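You operate a simulated robot arm through the tools that you are given. There is no shell and no other tool.

Carry out the task below with a simulated robot arm. There is one attempt and no reset: what you move stays moved.

JOB
Weigh about 80 g of the purple tin's beans into the steel cup.
Fine: stand the cup on the bench scale, tare it empty, leave it there; within 5 g on the display; the tin goes back. Set down upright: steel cup, what you pick out.

It is judged by the outcome, as a careful person would: the job done as asked, and still so three seconds after it is handed in. It fails if anything else is knocked over, pushed out of place, dropped, spilled or broken.

ROBOT AND FRAMES
A 6-joint arm with a four-finger gripper, fixed in place. Base frame: the origin is on the floor under the middle of its stand, x ahead of it, y to its left, z up. Units: m, rad, N and s.
It reaches about 1.041 m from its shoulder. Its first joint turns from -2.897 to 2.897 rad. Payload 3.67 kg.
The tool frame sits at the grasp point between the pads (the TCP): z along the fingers, y along the line on which they close. The tips reach 0.028 m beyond it. The gripper opens to 0.112 m; its body begins 0.073 m behind the TCP.
Orientation is told as [roll, pitch, yaw] about the base's x, y, z axes, in that order, counted from this pose: with the fingers straight down and closing along the base's y, the tool's x points along the base's -x, its y along +y and its z along -z.

CONTROLS
- The arm moves only by the tool move_arm. Its argument "commands" is a list of rows, each a list of 3 entries, a list of its own where there are three numbers: the turn, a rotation vector about the tool's x, y, z in rad, then the shift along the tool's x, y, z in mm, then the finger opening in mm, from 0 to 112. In form: [[[rx, ry, rz], [x, y, z], gripper], ...]. A call has 1 to 20 rows; each row shifts and turns the commanded pose from where the row before left it, along the tool's axes as they then stand. A row lasts 0.2 s, in which the tool goes at most 0.05 m and 0.15 rad; a call with a longer step from one row to the next is refused whole, and so is a gripper value outside its range. A pose out of reach is approached as far as the arm can. The call stops where the force on the tool passes 40 N (or 10 N more than at its start, if that is more) or the arm is blocked; 0.2 s more then pass. Each finger travels about 0.1025 m/s and halts on what it meets, pressing with about 31 N; the grip force reading is that of the motor and also rises with nothing between the fingers. The clock runs only during rows and for 0.2 s after the last one: add rows that do not move to give the fingers time. It gives the time, the measured TCP pose, the force on the tool (base axes), the opening and the grip force at its end, in the units of the frame above (readings bear some noise), with the torque about the TCP (base axes, N m) and any sound that the robot's microphone picked up.
- Cameras (640 x 400 px; columns grow to the right, rows downward): "scene" is fixed at [0.0479, 0.4973, 1.5997]; the picture's right is [-0.44, -0.90, 0.00], its down [-0.78, 0.38, -0.50] and it looks along [0.45, -0.22, -0.87] (base axes); focal length 338 px, centre (320, 200). "wrist" rides on the gripper at [0.06, -0.018, -0.104] in the tool frame; the picture's right is [0.29, 0.96, 0.00], its down [-0.80, 0.24, -0.55] and it looks along [-0.53, 0.16, 0.83] (tool axes); focal length 234 px, centre (320, 200). There is no depth. A picture from a camera that has moved, and an enlarged one, comes with that camera's place and axes in the base frame and with its lens.
- capture(camera): a new picture of that camera. The clock stands still meanwhile.
- zoom(camera, box): a new picture of the part [left, top, right, bottom] of that camera's present view, enlarged. The clock stands still meanwhile.
- hand_in(): hands the job in; it is judged then, once.

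Nothing tells you positions but the pictures and the camera data. Unless the task says otherwise, let go and move clear before handing in.

The tools are called as name(argument=value, ...) on one line, values as JSON. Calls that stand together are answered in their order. move_arm: Moves the arm, as the interface text tells. Its arguments: {"type":"object","properties":{"commands":{"type":"array"}},"required":["commands"]} The other tools are called the same way: capture (camera) takes a picture; zoom (camera, box) takes an enlarged picture of a part of a camera's view; hand_in () hands the job in.

At the start:

```text
time_s: 0.0
position: [0.0895, 0.3651, 1.2969]
ee_rot: [0.002, 0.002, 0.002]
force: [-0.3, 0.4, -0.5]
moment: [0.03, 0.03, 0.02]
gripper_width: 0.1124
grasp_force: 0.1
```

scene: 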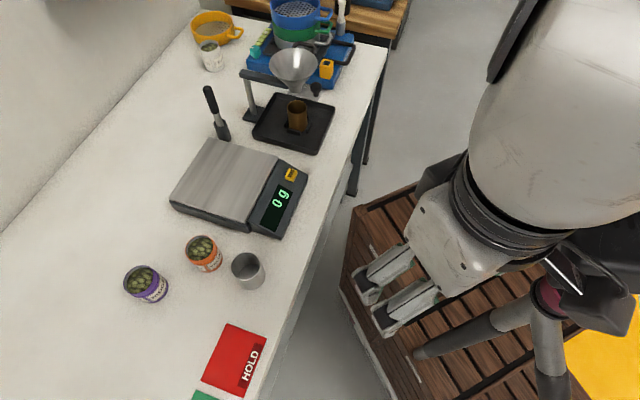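
wrist: 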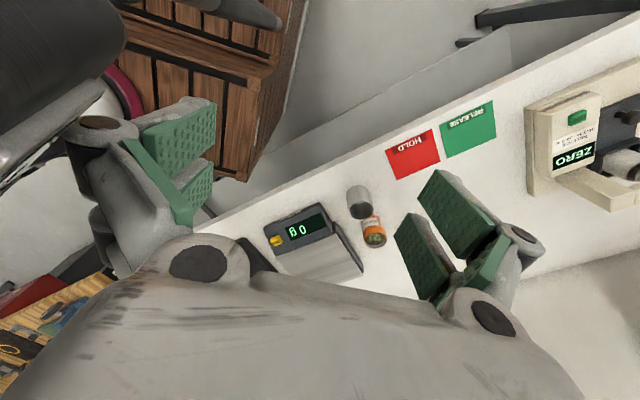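

I see a bench with a scale reading 0 g, a steel cup, an orange tin and a purple tin of beans, plus HOLD/RELEASE pads. I'll look closer first before moving.

zoom(camera="scene", box=[100, 200, 320, 337])

zoom(camera="scene", box=[150, 120, 342, 240])

zoom(camera="scene", box=[160, 0, 400, 150])

zoom(camera="wrist", box=[260, 90, 640, 328])

```text
2.91 times, centred on (210, 268) of scene
camera zoom: at [0.0479, 0.4973, 1.5997], right [-0.44, -0.9, 0.0], down [-0.78, 0.38, -0.5], along [0.45, -0.22, -0.87], focal length 984 px, centre (640, 1)
```

zoom: 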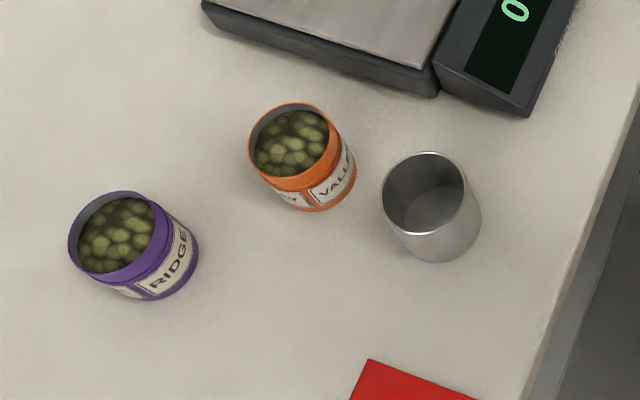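

```text
3.33 times, centred on (246, 180) of scene
camera zoom: at [0.0479, 0.4973, 1.5997], right [-0.44, -0.9, 0.0], down [-0.78, 0.38, -0.5], along [0.45, -0.22, -0.87], focal length 1128 px, centre (567, 267)
```

zoom: 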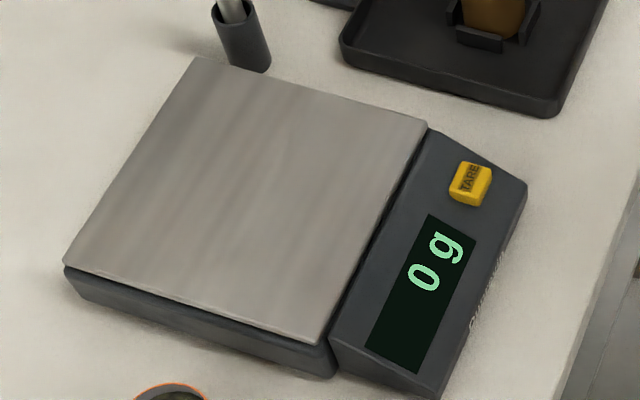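

```text
2.67 times, centred on (280, 75) of scene
camera zoom: at [0.0479, 0.4973, 1.5997], right [-0.44, -0.9, 0.0], down [-0.78, 0.38, -0.5], along [0.45, -0.22, -0.87], focal length 902 px, centre (427, 533)
```

zoom: 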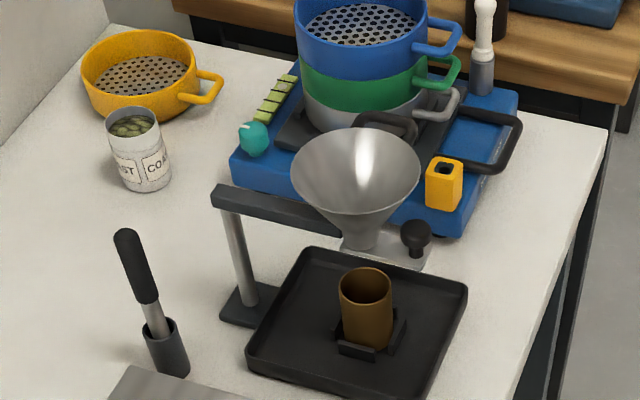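

```text
1.68 times, centred on (450, 209) of wrist
camera zoom: at [0.0295, 0.3456, 1.402], right [-0.29, 0.96, 0.0], down [0.8, 0.24, 0.55], along [0.53, 0.16, -0.83], focal length 394 px, centre (102, 185)
```

zoom: 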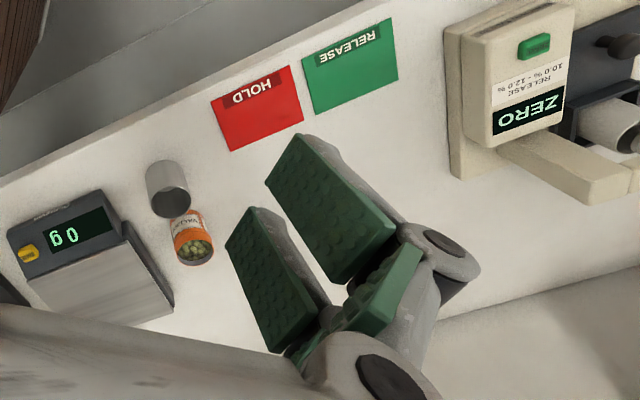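

The bench top seems to lie near z = 0.90, with the cup around (0.30, 0.53), the orange tin (0.38, 0.60), the purple tin (0.37, 0.72) and the scale pan centred around (0.53, 0.50). I want a closer look at the gripper's shape before approaching.

zoom(camera="scene", box=[320, 150, 600, 350])

zoom(camera="wrist", box=[60, 60, 560, 372])

zoom(camera="wrist", box=[260, 170, 420, 270])

```text
2.00 times, centred on (460, 250) of scene
camera zoom: at [0.0479, 0.4973, 1.5997], right [-0.44, -0.9, 0.0], down [-0.78, 0.38, -0.5], along [0.45, -0.22, -0.87], focal length 677 px, centre (40, 100)
```

zoom: 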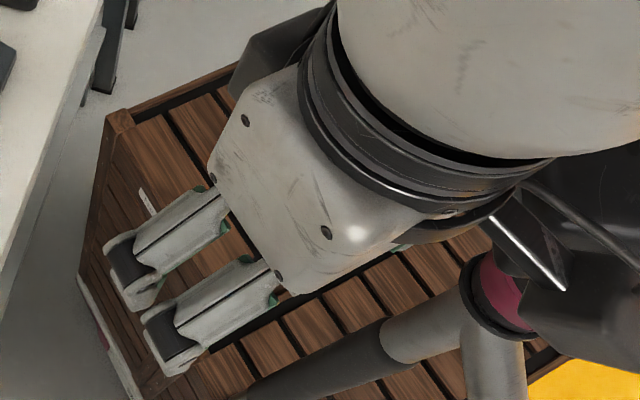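

```text
1.28 times, centred on (310, 216) of wrist
camera zoom: at [0.0295, 0.3456, 1.402], right [-0.29, 0.96, 0.0], down [0.8, 0.24, 0.55], along [0.53, 0.16, -0.83], focal length 300 px, centre (333, 180)
```

zoom: 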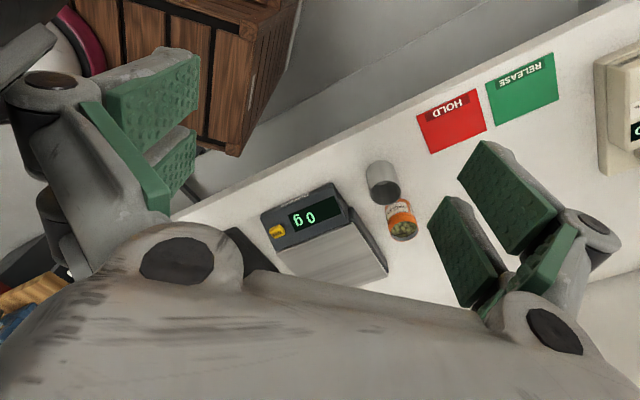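

```text
4.00 times, centred on (340, 220) of wrist
camera zoom: at [0.0295, 0.3456, 1.402], right [-0.29, 0.96, 0.0], down [0.8, 0.24, 0.55], along [0.53, 0.16, -0.83], focal length 937 px, centre (240, 120)
```

zoom: 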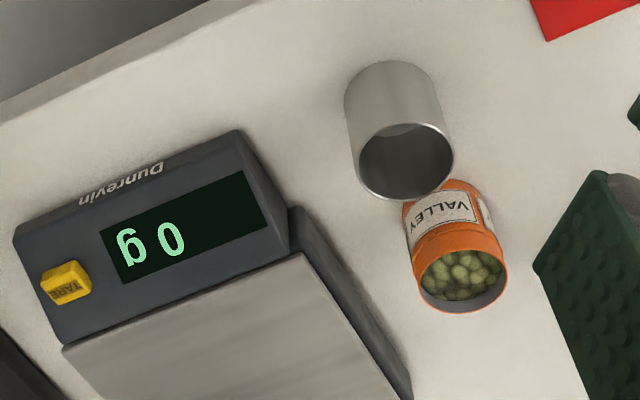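

The gripper has two flat-padded fingers per side. I'll move over the bench near the cup and turn the tool so that the fingers close across the line to the base, then look again to measure properly.

move_arm(commands=[[[0, 0, 0], [-30, 16, 20], 112], [[0, 0, 0], [-30, 16, 20], 112], [[0, 0, 0], [-30, 16, 20], 112], [[0, 0, 0], [-30, 16, 20], 112], [[0, 0, 0], [-30, 16, 20], 112], [[0, 0, -0.15], [0, 0, 0], 112], [[0, 0, -0.15], [0, 0, 0], 112], [[0, 0, -0.15], [0, 0, 0], 112], [[0, 0, -0.15], [0, 0, 0], 112], [[0, 0, -0.15], [0, 0, 0], 112], [[0, 0, -0.15], [0, 0, 0], 112], [[0, 0, -0.15], [0, 0, 0], 112]])

capture(camera="wrist")

capture(camera="scene")

```text
time_s: 2.6
position: [0.2386, 0.4445, 1.1971]
ee_rot: [0.002, 0.0, 1.052]
force: [-0.5, -1.0, -0.5]
moment: [-0.03, -0.01, 0.01]
gripper_width: 0.1118
grasp_force: 0.0
```

```text
taken
camera wrist: at [0.2253, 0.3831, 1.3018], right [-0.97, 0.22, 0.0], down [0.19, 0.81, 0.55], along [0.12, 0.54, -0.83], focal length 234 px, centre (320, 200)
```

wrist: 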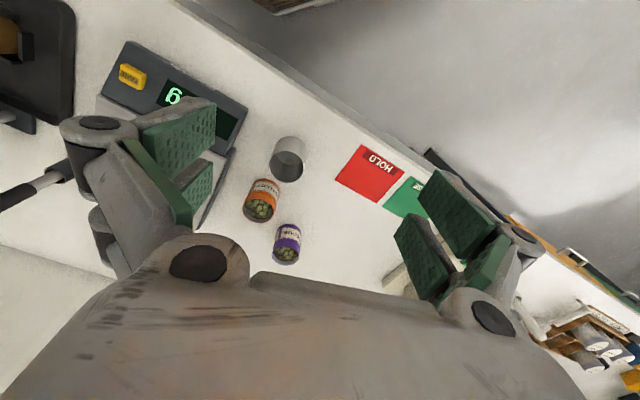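

```text
taken
```

scene: 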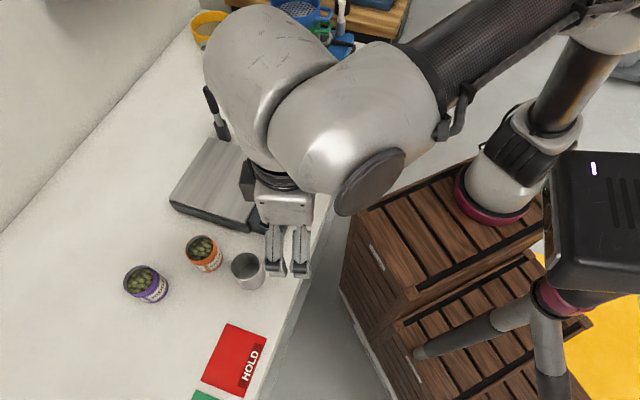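

Both tins, the cup and the scale are in view. I'll enlarge the wrist view to triangulate positions and heights.

zoom(camera="wrist", box=[220, 120, 348, 200])

zoom(camera="wrist", box=[220, 190, 348, 270])

zoom(camera="wrist", box=[90, 30, 250, 130])

zoom(camera="wrist", box=[300, 120, 460, 220])

zoom(camera="scene", box=[180, 300, 308, 380])

```text
5.00 times, centred on (284, 160) of wrist
camera zoom: at [0.2253, 0.3831, 1.3018], right [-0.97, 0.22, 0.0], down [0.19, 0.81, 0.55], along [0.12, 0.54, -0.83], focal length 1171 px, centre (500, 400)
```

zoom: 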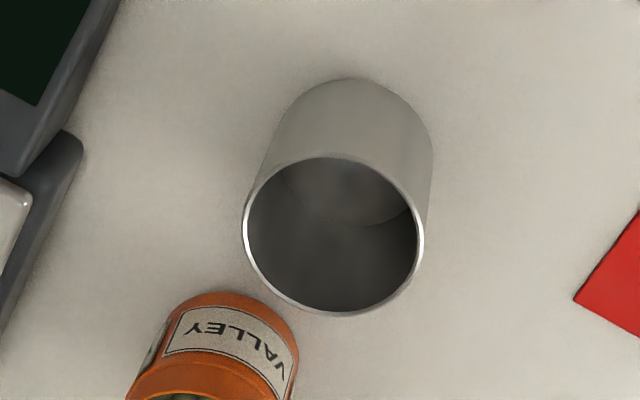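

```text
5.00 times, centred on (284, 230) of wrist
camera zoom: at [0.2253, 0.3831, 1.3018], right [-0.97, 0.22, 0.0], down [0.19, 0.81, 0.55], along [0.12, 0.54, -0.83], focal length 1171 px, centre (500, 50)
```

zoom: 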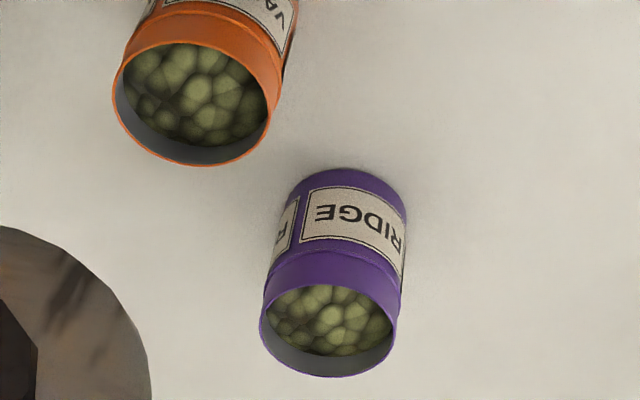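

```text
4.00 times, centred on (170, 80) of wrist
camera zoom: at [0.2253, 0.3831, 1.3018], right [-0.97, 0.22, 0.0], down [0.19, 0.81, 0.55], along [0.12, 0.54, -0.83], focal length 937 px, centre (920, 680)
```

zoom: 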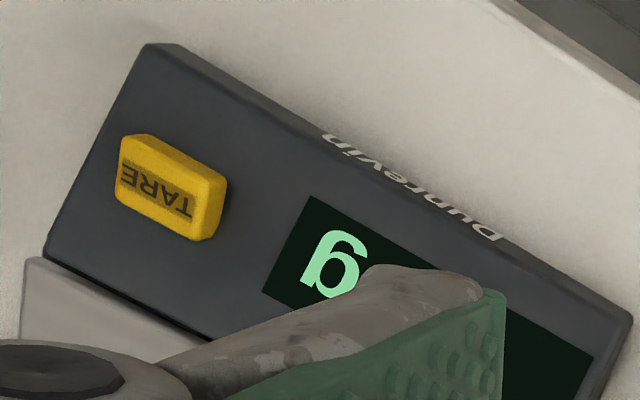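

```text
4.00 times, centred on (380, 170) of wrist
camera zoom: at [0.2253, 0.3831, 1.3018], right [-0.97, 0.22, 0.0], down [0.19, 0.81, 0.55], along [0.12, 0.54, -0.83], focal length 937 px, centre (80, 320)
```

zoom: 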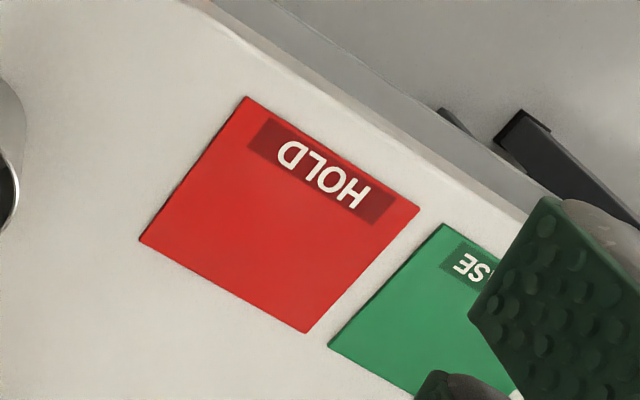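

```text
5.00 times, centred on (244, 340) of scene
camera zoom: at [0.0479, 0.4973, 1.5997], right [-0.44, -0.9, 0.0], down [-0.78, 0.38, -0.5], along [0.45, -0.22, -0.87], focal length 1692 px, centre (700, -500)
```

zoom: 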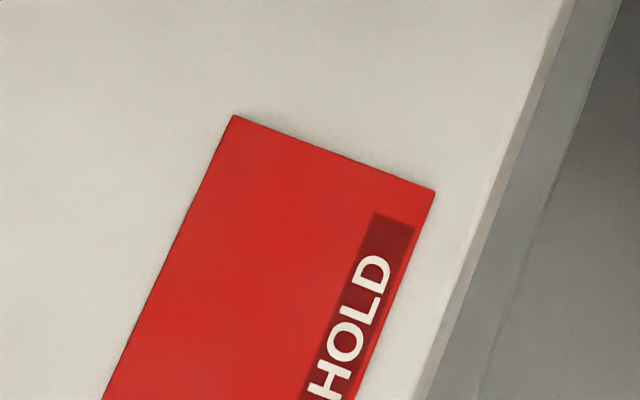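

Triangulation puts the cup near (0.314, 0.531), with its rim around z = 0.955, but the height is still uncertain by about 1 cm. I'll hover above the cup for a closer look from a new angle.

move_arm(commands=[[[0, 0, 0], [-28.1, -5.55, 31.75], 112], [[0, 0, 0], [-28.1, -5.55, 31.75], 112], [[0, 0, 0], [-28.1, -5.55, 31.75], 112], [[0, 0, 0], [-28.1, -5.55, 31.75], 112]])

capture(camera="wrist")

capture(camera="scene")

```text
time_s: 3.6
position: [0.3147, 0.5308, 1.0697]
ee_rot: [0.002, -0.002, 1.051]
force: [-0.8, -0.5, 0.4]
moment: [0.06, -0.02, -0.02]
gripper_width: 0.1121
grasp_force: 0.0
```

```text
taken
camera wrist: at [0.3006, 0.4694, 1.1747], right [-0.97, 0.23, 0.0], down [0.19, 0.81, 0.56], along [0.12, 0.54, -0.83], focal length 234 px, centre (320, 200)
```

wrist: 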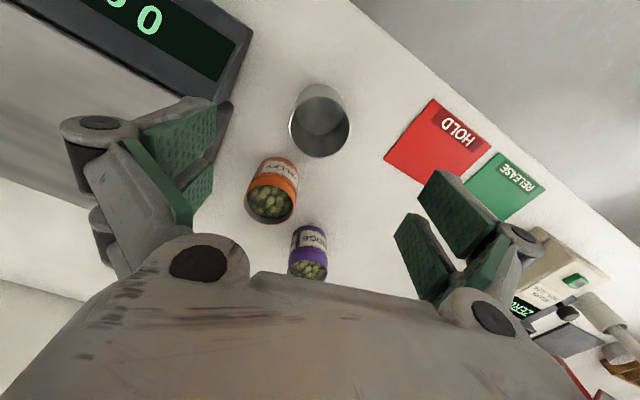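

```text
taken
```

scene: 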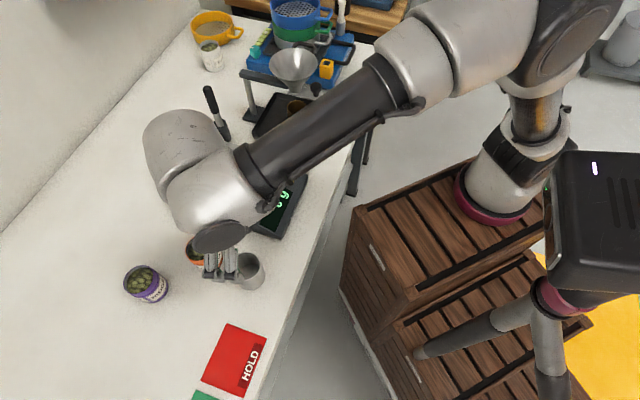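

The cup sits between the open fingers in this view. I'll enlarge it to check the centring and get the rim height.

zoom(camera="wrist", box=[256, 70, 384, 150])

zoom(camera="wrist", box=[380, 80, 540, 180])

zoom(camera="wrist", box=[240, 200, 368, 280])

```text
5.00 times, centred on (320, 110) of wrist
camera zoom: at [0.3006, 0.4694, 1.1747], right [-0.97, 0.23, 0.0], down [0.19, 0.81, 0.56], along [0.12, 0.54, -0.83], focal length 1171 px, centre (320, 650)
```

zoom: 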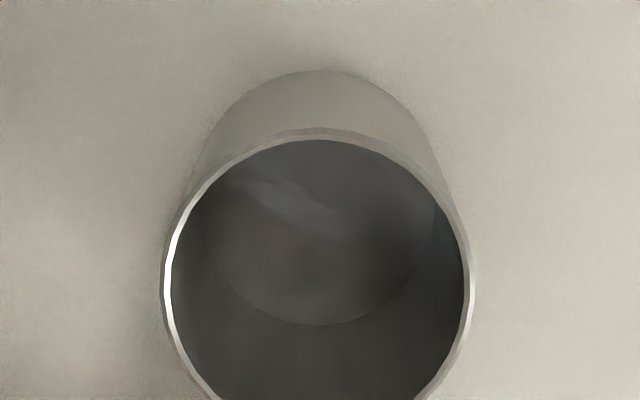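

```text
4.00 times, centred on (460, 130) of wrist
camera zoom: at [0.3006, 0.4694, 1.1747], right [-0.97, 0.23, 0.0], down [0.19, 0.81, 0.56], along [0.12, 0.54, -0.83], focal length 937 px, centre (-240, 480)
```

zoom: 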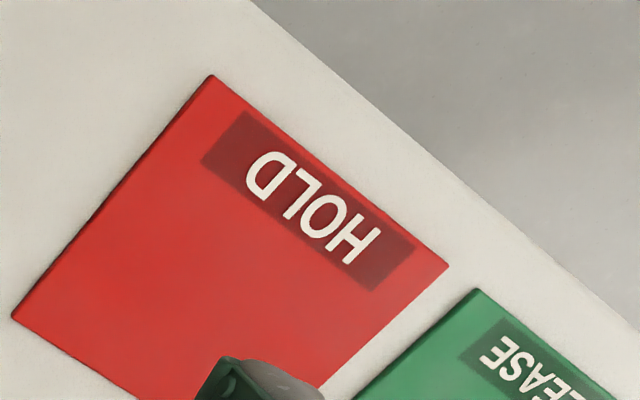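

```text
5.00 times, centred on (304, 240) of wrist
camera zoom: at [0.3006, 0.4694, 1.1747], right [-0.97, 0.23, 0.0], down [0.19, 0.81, 0.56], along [0.12, 0.54, -0.83], focal length 1171 px, centre (400, 0)
```

zoom: 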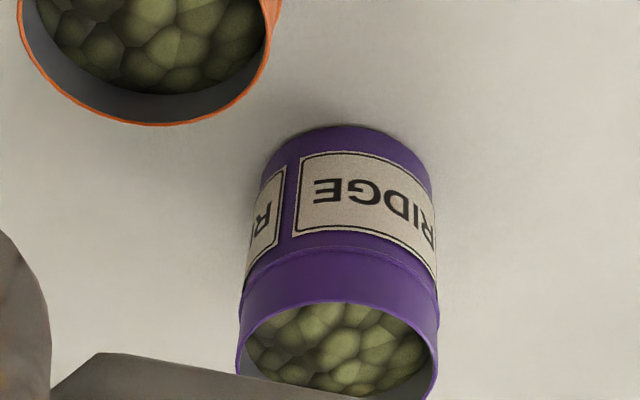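

The bench top works out at z ≈ 0.884, and the cup is about 0.059 across and 0.071 tall, centred at about (0.316, 0.534). I'll come straight down around it and close the fingers.

move_arm(commands=[[[0, 0, 0], [-1.5, 0, 40], 112], [[0, 0, 0], [-1.5, 0, 40], 112], [[0, 0, 0], [0, 0, 34], 112], [[0, 0, 0], [0, 0, 15], 112], [[0, 0, 0], [0, 0, 14], 112], [[0, 0, 0], [0, 0, 0], 112]])

capture(camera="wrist")

```text
time_s: 5.0
position: [0.3149, 0.5343, 0.9265]
ee_rot: [0.001, -0.002, 1.049]
force: [-0.5, -0.2, 0.1]
moment: [0.01, -0.01, -0.03]
gripper_width: 0.1124
grasp_force: 0.0
```

```text
taken
camera wrist: at [0.3013, 0.473, 1.0309], right [-0.97, 0.23, 0.0], down [0.19, 0.81, 0.56], along [0.12, 0.54, -0.83], focal length 234 px, centre (320, 200)
```

wrist: 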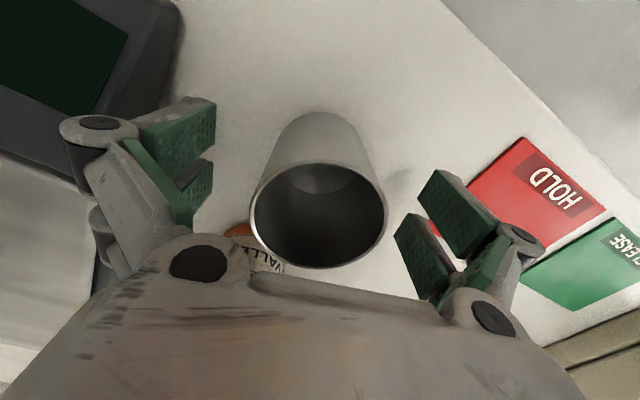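

The cup stands between the pads with equal clearance on both sides. Closing now.

move_arm(commands=[[[0, 0, 0], [0, 0, 0], 80], [[0, 0, 0], [0, 0, 0], 60], [[0, 0, 0], [0, 0, 0], 50], [[0, 0, 0], [0, 0, 0], 45], [[0, 0, 0], [0, 0, 0], 45]])

capture(camera="wrist")

```text
time_s: 6.2
position: [0.3158, 0.5342, 0.9262]
ee_rot: [0.001, -0.001, 1.051]
force: [0.5, -0.2, 0.1]
moment: [0.02, 0.02, 0.04]
gripper_width: 0.0569
grasp_force: 30.4
```

```text
taken
camera wrist: at [0.3013, 0.4729, 1.0312], right [-0.97, 0.23, 0.0], down [0.19, 0.81, 0.56], along [0.12, 0.54, -0.83], focal length 234 px, centre (320, 200)
```

wrist: 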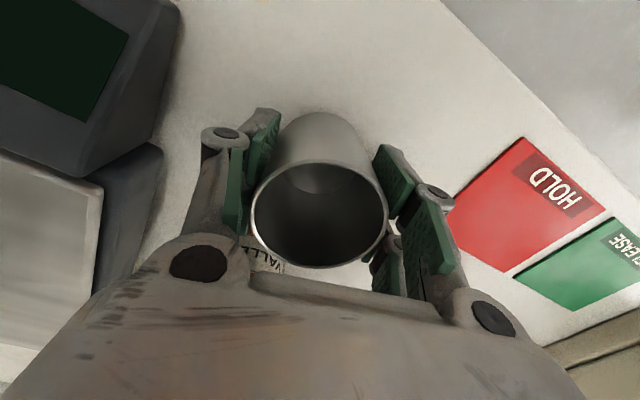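

The cup is gripped (57 mm). I'll lift it clear and move part-way toward the scale, then check the pan's height from there.

move_arm(commands=[[[0, 0, 0], [0, 0, -15], 45], [[0, 0, 0], [0, 0, -35], 45], [[0, 0, 0], [0, 0, -40], 45], [[0, 0, 0], [0, 0, -40], 45], [[0, 0, 0], [0, 0, -30], 45], [[0, 0, 0], [0, 0, 0], 45]])

capture(camera="wrist")

capture(camera="scene")

```text
time_s: 7.6
position: [0.3147, 0.5338, 1.0869]
ee_rot: [0.001, 0.0, 1.05]
force: [-0.8, 0.0, -0.8]
moment: [-0.04, -0.01, -0.01]
gripper_width: 0.0563
grasp_force: 31.1
```

```text
taken
camera wrist: at [0.3015, 0.4725, 1.1915], right [-0.97, 0.23, 0.0], down [0.19, 0.81, 0.55], along [0.12, 0.54, -0.83], focal length 234 px, centre (320, 200)
```

wrist: 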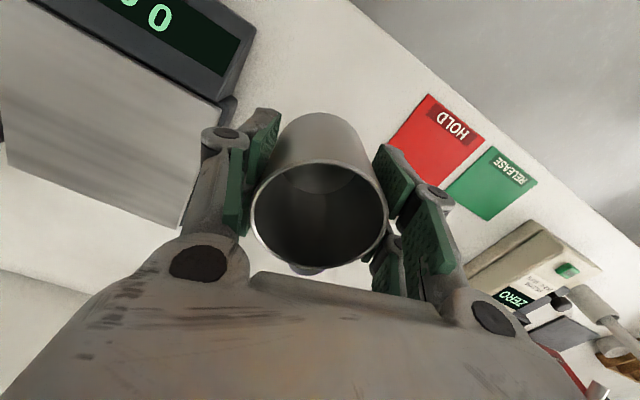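

```text
taken
```

scene: 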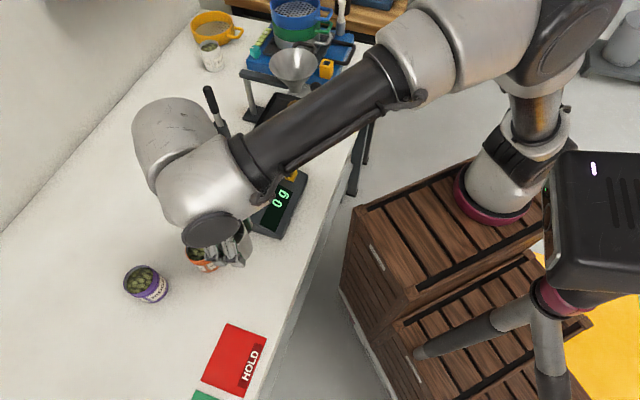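

The cup is lifted cleanly. I'll measure the pan corners in this view.

zoom(camera="wrist", box=[130, 60, 290, 160])

zoom(camera="wrist", box=[0, 0, 256, 160])

zoom(camera="wrist", box=[0, 130, 192, 250])

```text
4.00 times, centred on (210, 110) of wrist
camera zoom: at [0.3015, 0.4725, 1.1915], right [-0.97, 0.23, 0.0], down [0.19, 0.81, 0.55], along [0.12, 0.54, -0.83], focal length 937 px, centre (760, 560)
```

zoom: 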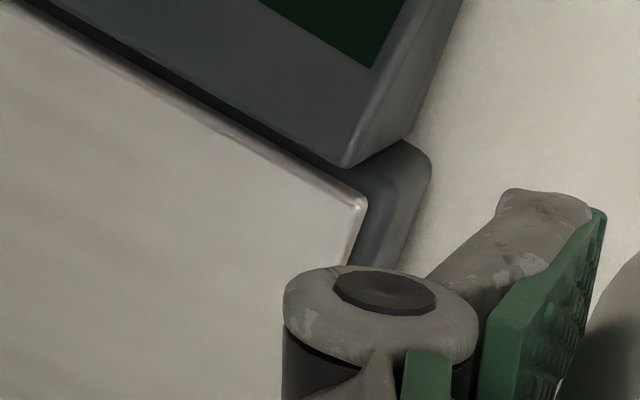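

```text
2.50 times, centred on (128, 80) of wrist
camera zoom: at [0.3015, 0.4725, 1.1915], right [-0.97, 0.23, 0.0], down [0.19, 0.81, 0.55], along [0.12, 0.54, -0.83], focal length 585 px, centre (800, 500)
```

zoom: 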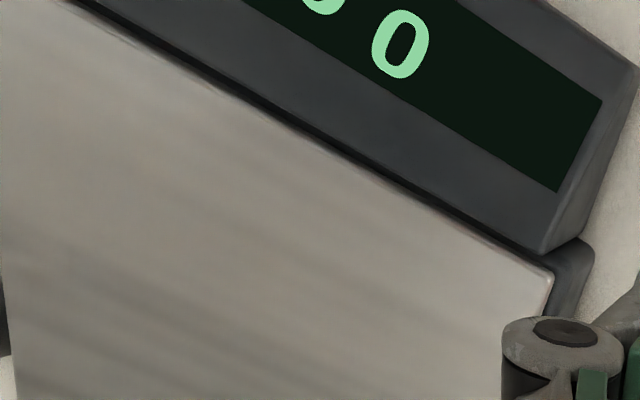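

```text
3.33 times, centred on (96, 190) of wrist
camera zoom: at [0.3015, 0.4725, 1.1915], right [-0.97, 0.23, 0.0], down [0.19, 0.81, 0.55], along [0.12, 0.54, -0.83], focal length 781 px, centre (1067, 233)
```

zoom: 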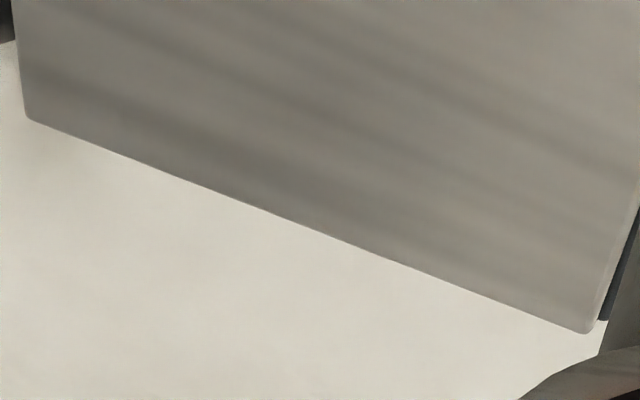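

The pan top is at about z = 0.9385, centred around (0.55, 0.505). I'll carry the cup over to it, turn the wrist to line up radially, and lower to just above the pan.

move_arm(commands=[[[0, 0, 0], [-15.35, -36.4, 0], 45], [[0, 0, 0], [-15.35, -36.4, 0], 45], [[0, 0, 0], [-15.35, -36.4, 0], 45], [[0, 0, 0], [-15.35, -36.4, 0], 45], [[0, 0, 0], [-15.35, -36.4, 0], 45], [[0, 0, 0], [-15.35, -36.4, 0], 45], [[0, 0, 0.1], [0, 0, 0], 45], [[0, 0, 0.1], [0, 0, 0], 45], [[0, 0, 0.107], [0, 0, 0], 45], [[0, 0, 0], [0, 0, 30], 45], [[0, 0, 0], [0, 0, 30], 45], [[0, 0, 0], [0, 0, 25], 45], [[0, 0, 0], [0, 0, 0], 45]])

capture(camera="wrist")

capture(camera="scene")

```text
time_s: 10.4
position: [0.5512, 0.5051, 1.0023]
ee_rot: [0.002, 0.001, 0.746]
force: [0.1, -0.3, -0.7]
moment: [0.02, -0.01, -0.01]
gripper_width: 0.0565
grasp_force: 30.7
```

```text
taken
camera wrist: at [0.5194, 0.4509, 1.1063], right [-0.86, 0.51, 0.0], down [0.42, 0.72, 0.55], along [0.28, 0.48, -0.83], focal length 234 px, centre (320, 200)
```

wrist: 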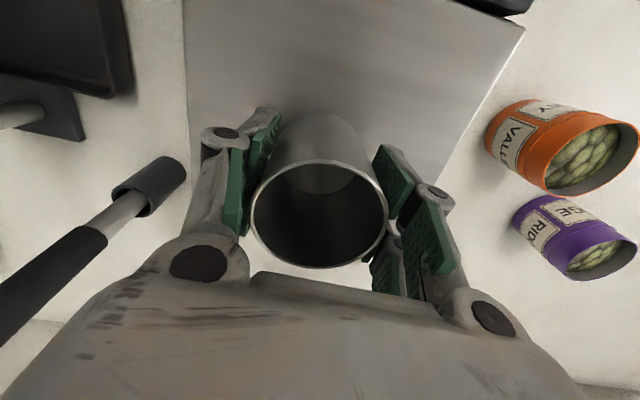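

```text
taken
```

scene: 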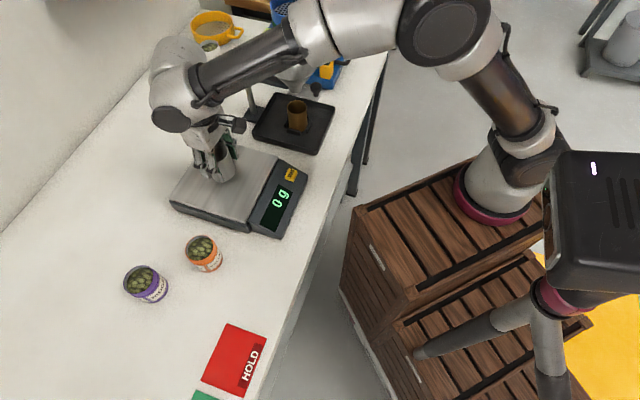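

The cup is over the middle of the pan, with its base about 2 cm above it. I'll lower slowly and watch the force.

move_arm(commands=[[[0, 0, 0], [0, 0, 7], 45], [[0, 0, 0], [0, 0, 7], 45], [[0, 0, 0], [0, 0, 0], 45]])

zoom(camera="scene", box=[150, 120, 342, 240])

```text
time_s: 11.2
position: [0.5505, 0.5061, 0.9887]
ee_rot: [0.001, 0.0, 0.746]
force: [0.1, -0.9, 5.1]
moment: [-0.06, -0.03, 0.0]
gripper_width: 0.0564
grasp_force: 31.0
```

```text
3.33 times, centred on (246, 180) of scene
camera zoom: at [0.0479, 0.4973, 1.5997], right [-0.44, -0.9, 0.0], down [-0.78, 0.38, -0.5], along [0.45, -0.22, -0.87], focal length 1128 px, centre (567, 267)
```

zoom: 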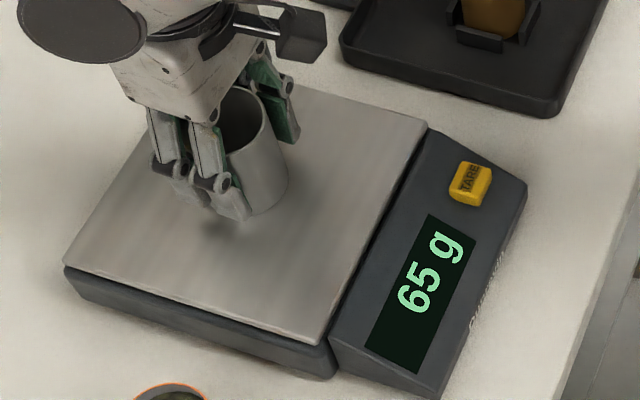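

The cup has touched down (5 N upward, and the display is reacting). I'll open the fingers and back straight up.

move_arm(commands=[[[0, 0, 0], [0, 0, 0], 60], [[0, 0, 0], [0, 0, 0], 80], [[0, 0, 0], [0, 0, 0], 112], [[0, 0, 0], [0, 0, 0], 112], [[0, 0, 0], [0, 0, -30], 112], [[0, 0, 0], [0, 0, -40], 112], [[0, 0, 0], [0, 0, -40], 112], [[0, 0, 0], [0, 0, 0], 112]])

capture(camera="wrist")

capture(camera="scene")

zoom(camera="scene", box=[150, 120, 342, 240])

```text
time_s: 13.0
position: [0.5503, 0.5064, 1.0976]
ee_rot: [0.001, -0.002, 0.747]
force: [0.4, -0.5, -0.1]
moment: [-0.04, 0.01, -0.03]
gripper_width: 0.1121
grasp_force: 0.1
```

```text
taken
camera wrist: at [0.5191, 0.4513, 1.202], right [-0.86, 0.51, 0.0], down [0.42, 0.72, 0.55], along [0.28, 0.48, -0.83], focal length 234 px, centre (320, 200)
```

wrist: 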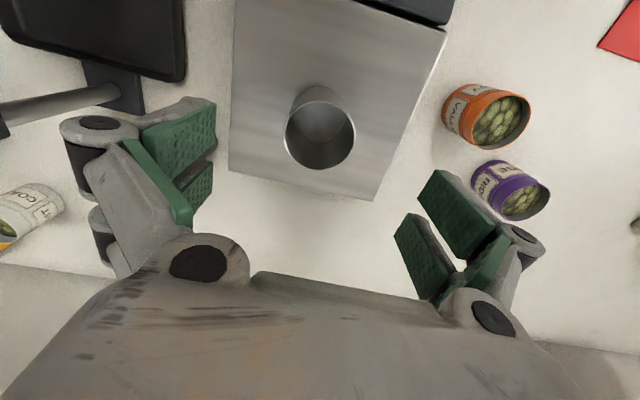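

```text
taken
```

scene: 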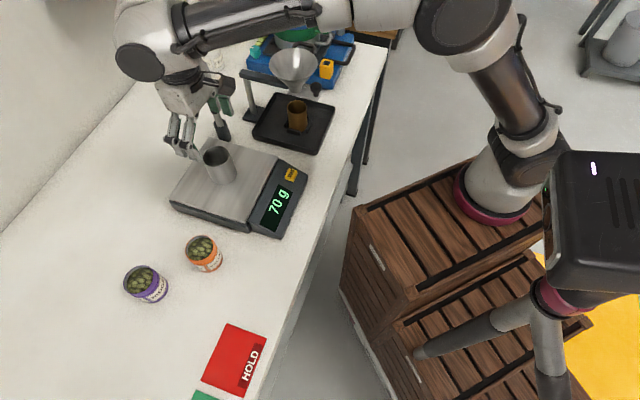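

```text
3.33 times, centred on (246, 180) of scene
camera zoom: at [0.0479, 0.4973, 1.5997], right [-0.44, -0.9, 0.0], down [-0.78, 0.38, -0.5], along [0.45, -0.22, -0.87], focal length 1128 px, centre (567, 267)
```

zoom: 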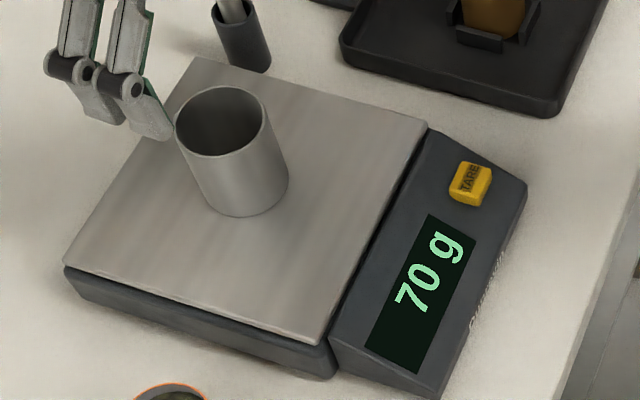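

The cup stands upright on the pan, reading 70 g. Next is TARE, at about (0.475, 0.363). I'll move over there with fingers closed and check the alignment before pressing.

move_arm(commands=[[[0, 0, 0], [0, 0, -20], 112], [[0, 0, 0], [42.4, -13.5, 0], 112], [[0, 0, 0], [42.4, -13.5, 0], 80], [[0, 0, 0], [42.4, -13.5, 0], 40], [[0, 0, 0], [42.4, -13.5, 0], 0], [[0, 0, 0], [0, 0, 40], 0], [[0, 0, 0], [0, 0, 40], 0], [[0, 0, 0], [0, 0, 0], 0]])

capture(camera="wrist")

capture(camera="scene")

```text
time_s: 14.8
position: [0.4616, 0.3505, 1.0366]
ee_rot: [0.001, 0.0, 0.744]
force: [0.2, -0.2, 0.1]
moment: [0.03, -0.02, 0.04]
gripper_width: 0.0
grasp_force: 31.3
```

```text
taken
camera wrist: at [0.4299, 0.2964, 1.142], right [-0.86, 0.51, 0.0], down [0.42, 0.72, 0.55], along [0.28, 0.48, -0.83], focal length 234 px, centre (320, 200)
```

wrist: 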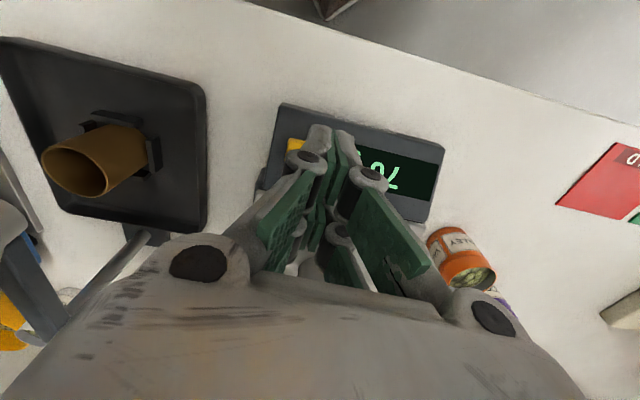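

```text
taken
```

scene: 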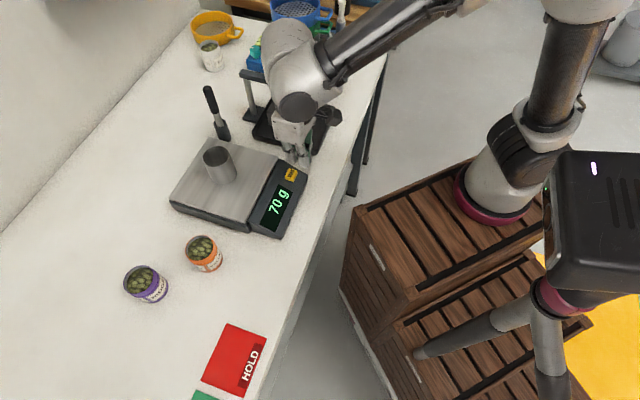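

zoom(camera="wrist", box=[240, 90, 400, 190])

zoom(camera="scene", box=[240, 90, 368, 170])

```text
4.00 times, centred on (320, 140) of wrist
camera zoom: at [0.4299, 0.2964, 1.142], right [-0.86, 0.51, 0.0], down [0.42, 0.72, 0.55], along [0.28, 0.48, -0.83], focal length 937 px, centre (320, 440)
```

zoom: 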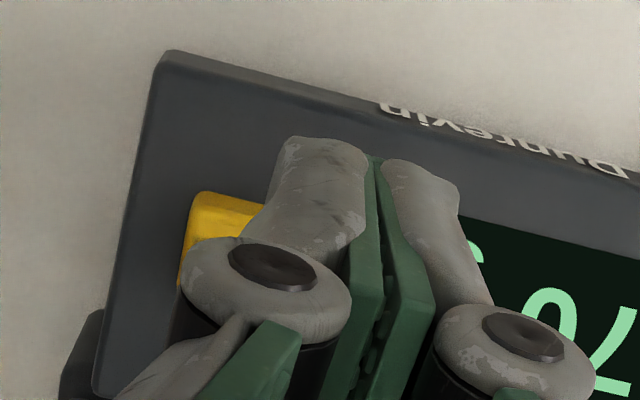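

```text
5.00 times, centred on (304, 130) of scene
camera zoom: at [0.0479, 0.4973, 1.5997], right [-0.44, -0.9, 0.0], down [-0.78, 0.38, -0.5], along [0.45, -0.22, -0.87], focal length 1692 px, centre (400, 550)
```

zoom: 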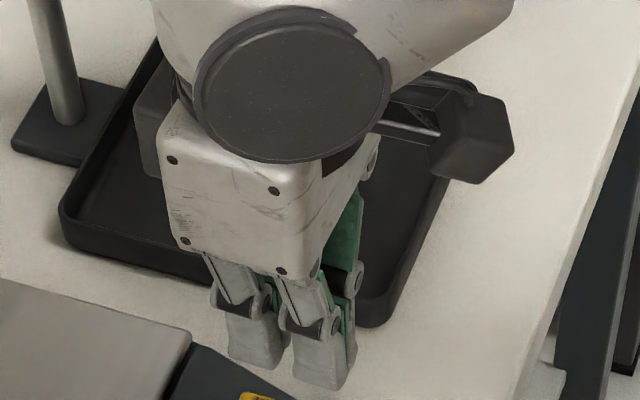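

The button's top works out at about (0.484, 0.362, 0.943). I'll shift 10 mm so that the rear finger pair is over it and come down closer.

move_arm(commands=[[[0, 0, 0], [-7.4, -6.8, 0], 0], [[0, 0, 0], [0, 0, 20], 0], [[0, 0, 0], [0, 0, 20], 0], [[0, 0, 0], [0, 0, 8], 0], [[0, 0, 0], [0, 0, 0], 0]])

zoom(camera="wrist", box=[240, 90, 400, 190])

zoom(camera="scene", box=[200, 130, 360, 230])

```text
time_s: 16.0
position: [0.4722, 0.3504, 0.9892]
ee_rot: [0.002, 0.0, 0.745]
force: [0.1, -0.4, 0.4]
moment: [0.0, 0.01, 0.0]
gripper_width: 0.0001
grasp_force: 30.9
```

```text
4.00 times, centred on (320, 140) of wrist
camera zoom: at [0.4405, 0.2965, 1.0936], right [-0.86, 0.51, 0.0], down [0.42, 0.72, 0.55], along [0.28, 0.48, -0.83], focal length 937 px, centre (320, 440)
```

zoom: 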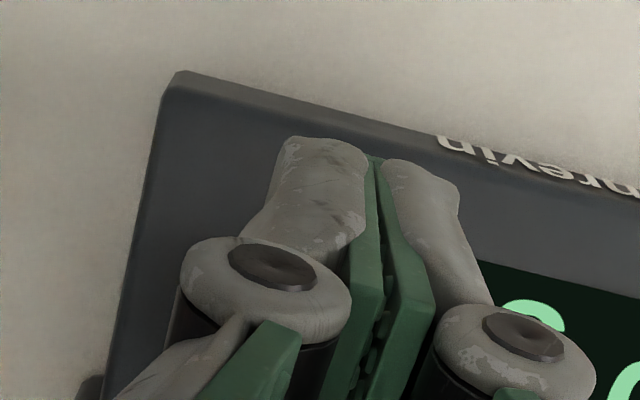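

```text
4.00 times, centred on (280, 180) of scene
camera zoom: at [0.0479, 0.4973, 1.5997], right [-0.44, -0.9, 0.0], down [-0.78, 0.38, -0.5], along [0.45, -0.22, -0.87], focal length 1354 px, centre (480, 280)
```

zoom: 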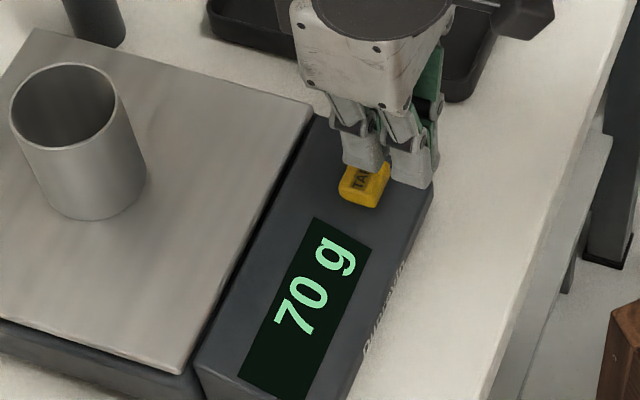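

The rear pair is aligned with the yellow button. I'll press down in small steps, checking the force and the display.

move_arm(commands=[[[0, 0, 0], [0, 0, 5], 0], [[0, 0, 0], [0, 0, 5], 0], [[0, 0, 0], [0, 0, 3], 0], [[0, 0, 0], [0, 0, 2], 0]])

zoom(camera="scene", box=[200, 130, 360, 230])

```text
time_s: 17.0
position: [0.4717, 0.3493, 0.9753]
ee_rot: [0.002, 0.0, 0.745]
force: [0.1, 0.9, -0.5]
moment: [0.01, 0.02, 0.02]
gripper_width: 0.0
grasp_force: 31.1
```

```text
4.00 times, centred on (280, 180) of scene
camera zoom: at [0.0479, 0.4973, 1.5997], right [-0.44, -0.9, 0.0], down [-0.78, 0.38, -0.5], along [0.45, -0.22, -0.87], focal length 1354 px, centre (480, 280)
```

zoom: 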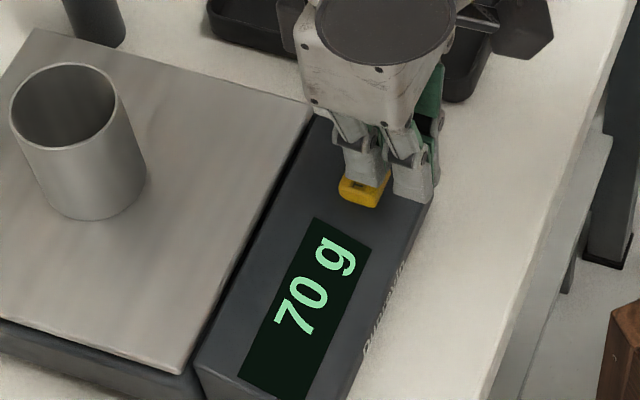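

Not touching yet. I'll continue in 2 mm steps.

move_arm(commands=[[[0, 0, 0], [0, 0, 2], 0], [[0, 0, 0], [0, 0, 2], 0]])

zoom(camera="scene", box=[200, 130, 360, 230])

```text
time_s: 17.6
position: [0.4722, 0.3502, 0.9711]
ee_rot: [0.003, 0.001, 0.746]
force: [0.2, 0.2, 0.2]
moment: [-0.03, -0.02, -0.01]
gripper_width: 0.0002
grasp_force: 31.3
```

```text
4.00 times, centred on (280, 180) of scene
camera zoom: at [0.0479, 0.4973, 1.5997], right [-0.44, -0.9, 0.0], down [-0.78, 0.38, -0.5], along [0.45, -0.22, -0.87], focal length 1354 px, centre (480, 280)
```

zoom: 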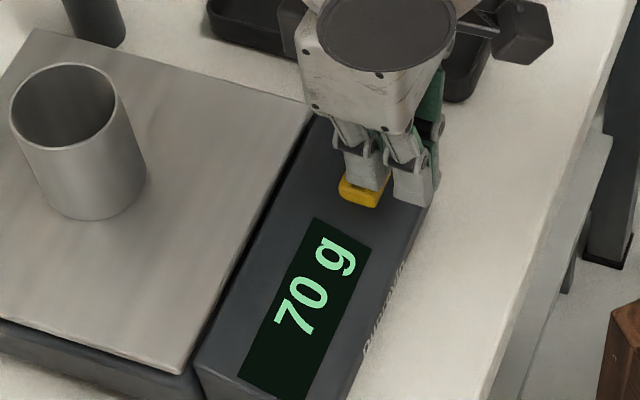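

move_arm(commands=[[[0, 0, 0], [0, 0, 2], 0], [[0, 0, 0], [0, 0, 1], 0]])

zoom(camera="scene", box=[200, 130, 360, 230])

```text
time_s: 18.2
position: [0.4707, 0.3511, 0.9668]
ee_rot: [0.002, 0.001, 0.746]
force: [-0.2, -0.4, 0.1]
moment: [-0.01, 0.01, 0.01]
gripper_width: 0.0003
grasp_force: 31.3
```

```text
4.00 times, centred on (280, 180) of scene
camera zoom: at [0.0479, 0.4973, 1.5997], right [-0.44, -0.9, 0.0], down [-0.78, 0.38, -0.5], along [0.45, -0.22, -0.87], focal length 1354 px, centre (480, 280)
```

zoom: 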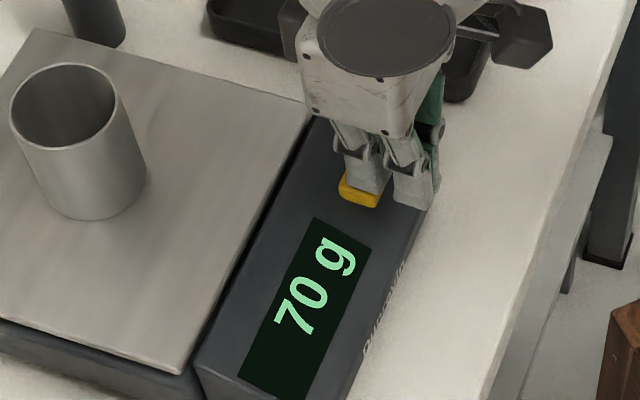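

move_arm(commands=[[[0, 0, 0], [0, 0, 2], 0], [[0, 0, 0], [0, 0, 1], 0]])

zoom(camera="scene", box=[200, 130, 360, 230])

zoom(camera="wrist", box=[240, 90, 400, 190])

```text
time_s: 18.8
position: [0.4721, 0.3511, 0.9642]
ee_rot: [0.003, 0.001, 0.746]
force: [-0.1, -0.5, 0.4]
moment: [-0.01, 0.0, 0.01]
gripper_width: 0.0
grasp_force: 30.6
```

```text
4.00 times, centred on (280, 180) of scene
camera zoom: at [0.0479, 0.4973, 1.5997], right [-0.44, -0.9, 0.0], down [-0.78, 0.38, -0.5], along [0.45, -0.22, -0.87], focal length 1354 px, centre (480, 280)
```

zoom: 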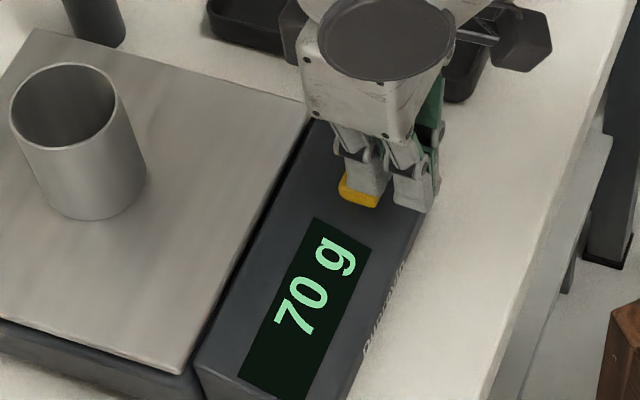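

```text
4.00 times, centred on (320, 140) of wrist
camera zoom: at [0.4405, 0.2965, 1.069], right [-0.86, 0.51, 0.0], down [0.42, 0.72, 0.55], along [0.28, 0.48, -0.83], focal length 937 px, centre (320, 440)
```

zoom: 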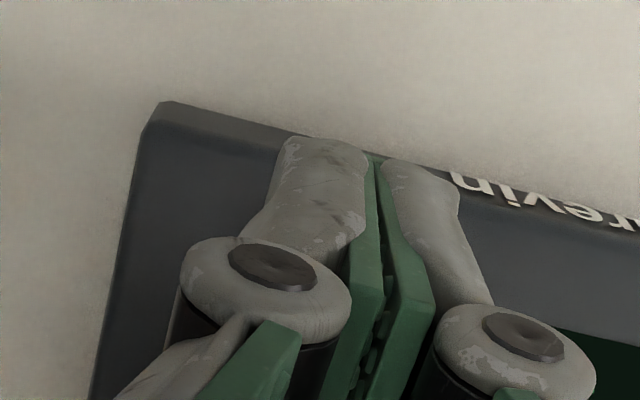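

move_arm(commands=[[[0, 0, 0], [0, 0, 2], 0], [[0, 0, 0], [0, 0, 1], 0]])

zoom(camera="scene", box=[240, 130, 340, 193])

```text
time_s: 19.4
position: [0.4727, 0.351, 0.962]
ee_rot: [0.0, -0.001, 0.747]
force: [0.8, -0.6, 0.7]
moment: [0.03, -0.02, -0.03]
gripper_width: 0.0061
grasp_force: 35.7
```

```text
6.35 times, centred on (290, 162) of scene
camera zoom: at [0.0479, 0.4973, 1.5997], right [-0.44, -0.9, 0.0], down [-0.78, 0.38, -0.5], along [0.45, -0.22, -0.87], focal length 2149 px, centre (510, 444)
```

zoom: 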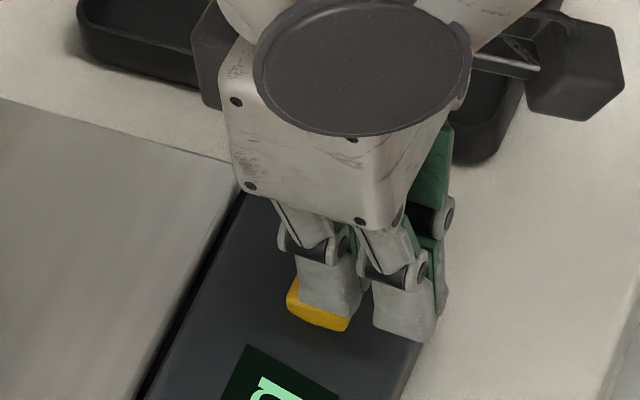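

The fingers were pushed open slightly, so contact has begun. I'll check the display.

zoom(camera="scene", box=[200, 130, 360, 230])

zoom(camera="wrist", box=[240, 90, 400, 190])

```text
4.00 times, centred on (280, 180) of scene
camera zoom: at [0.0479, 0.4973, 1.5997], right [-0.44, -0.9, 0.0], down [-0.78, 0.38, -0.5], along [0.45, -0.22, -0.87], focal length 1354 px, centre (480, 280)
```

zoom: 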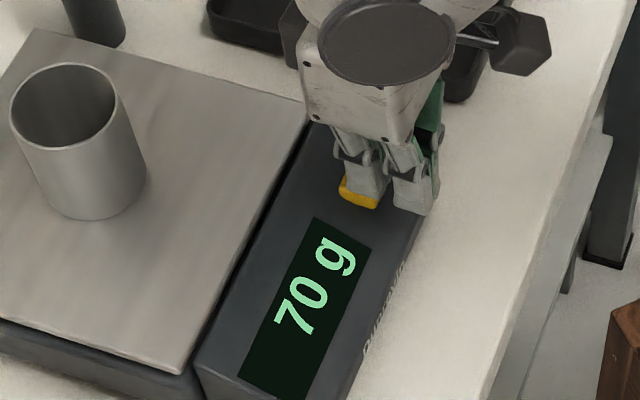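

```text
4.00 times, centred on (320, 140) of wrist
camera zoom: at [0.4404, 0.2968, 1.0662], right [-0.86, 0.51, 0.0], down [0.42, 0.72, 0.55], along [0.28, 0.48, -0.83], focal length 937 px, centre (320, 440)
```

zoom: 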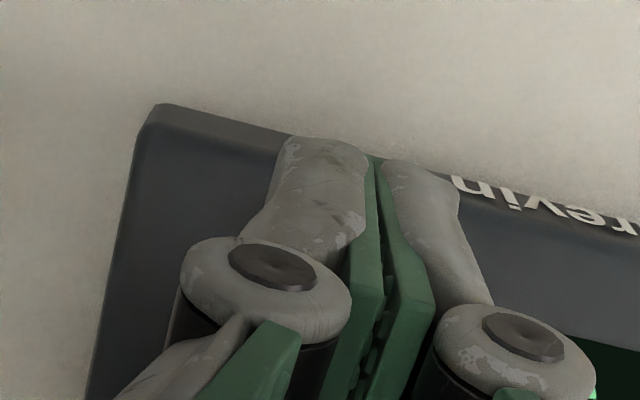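

move_arm(commands=[[[0, 0, 0], [0, 0, 1.5], 0], [[0, 0, 0], [0, 0, 0], 0]])

zoom(camera="scene", box=[200, 130, 360, 230])

```text
time_s: 20.0
position: [0.4715, 0.352, 0.9613]
ee_rot: [0.003, 0.0, 0.746]
force: [0.6, -0.3, 0.3]
moment: [0.02, 0.02, 0.0]
gripper_width: 0.0061
grasp_force: 35.3
heard: click
```

```text
4.00 times, centred on (280, 180) of scene
camera zoom: at [0.0479, 0.4973, 1.5997], right [-0.44, -0.9, 0.0], down [-0.78, 0.38, -0.5], along [0.45, -0.22, -0.87], focal length 1354 px, centre (480, 280)
```

zoom: 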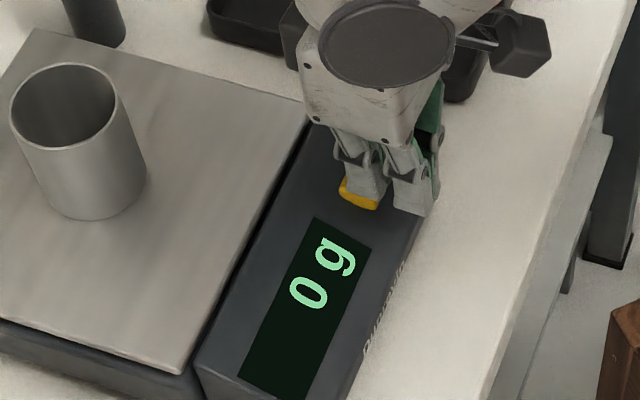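

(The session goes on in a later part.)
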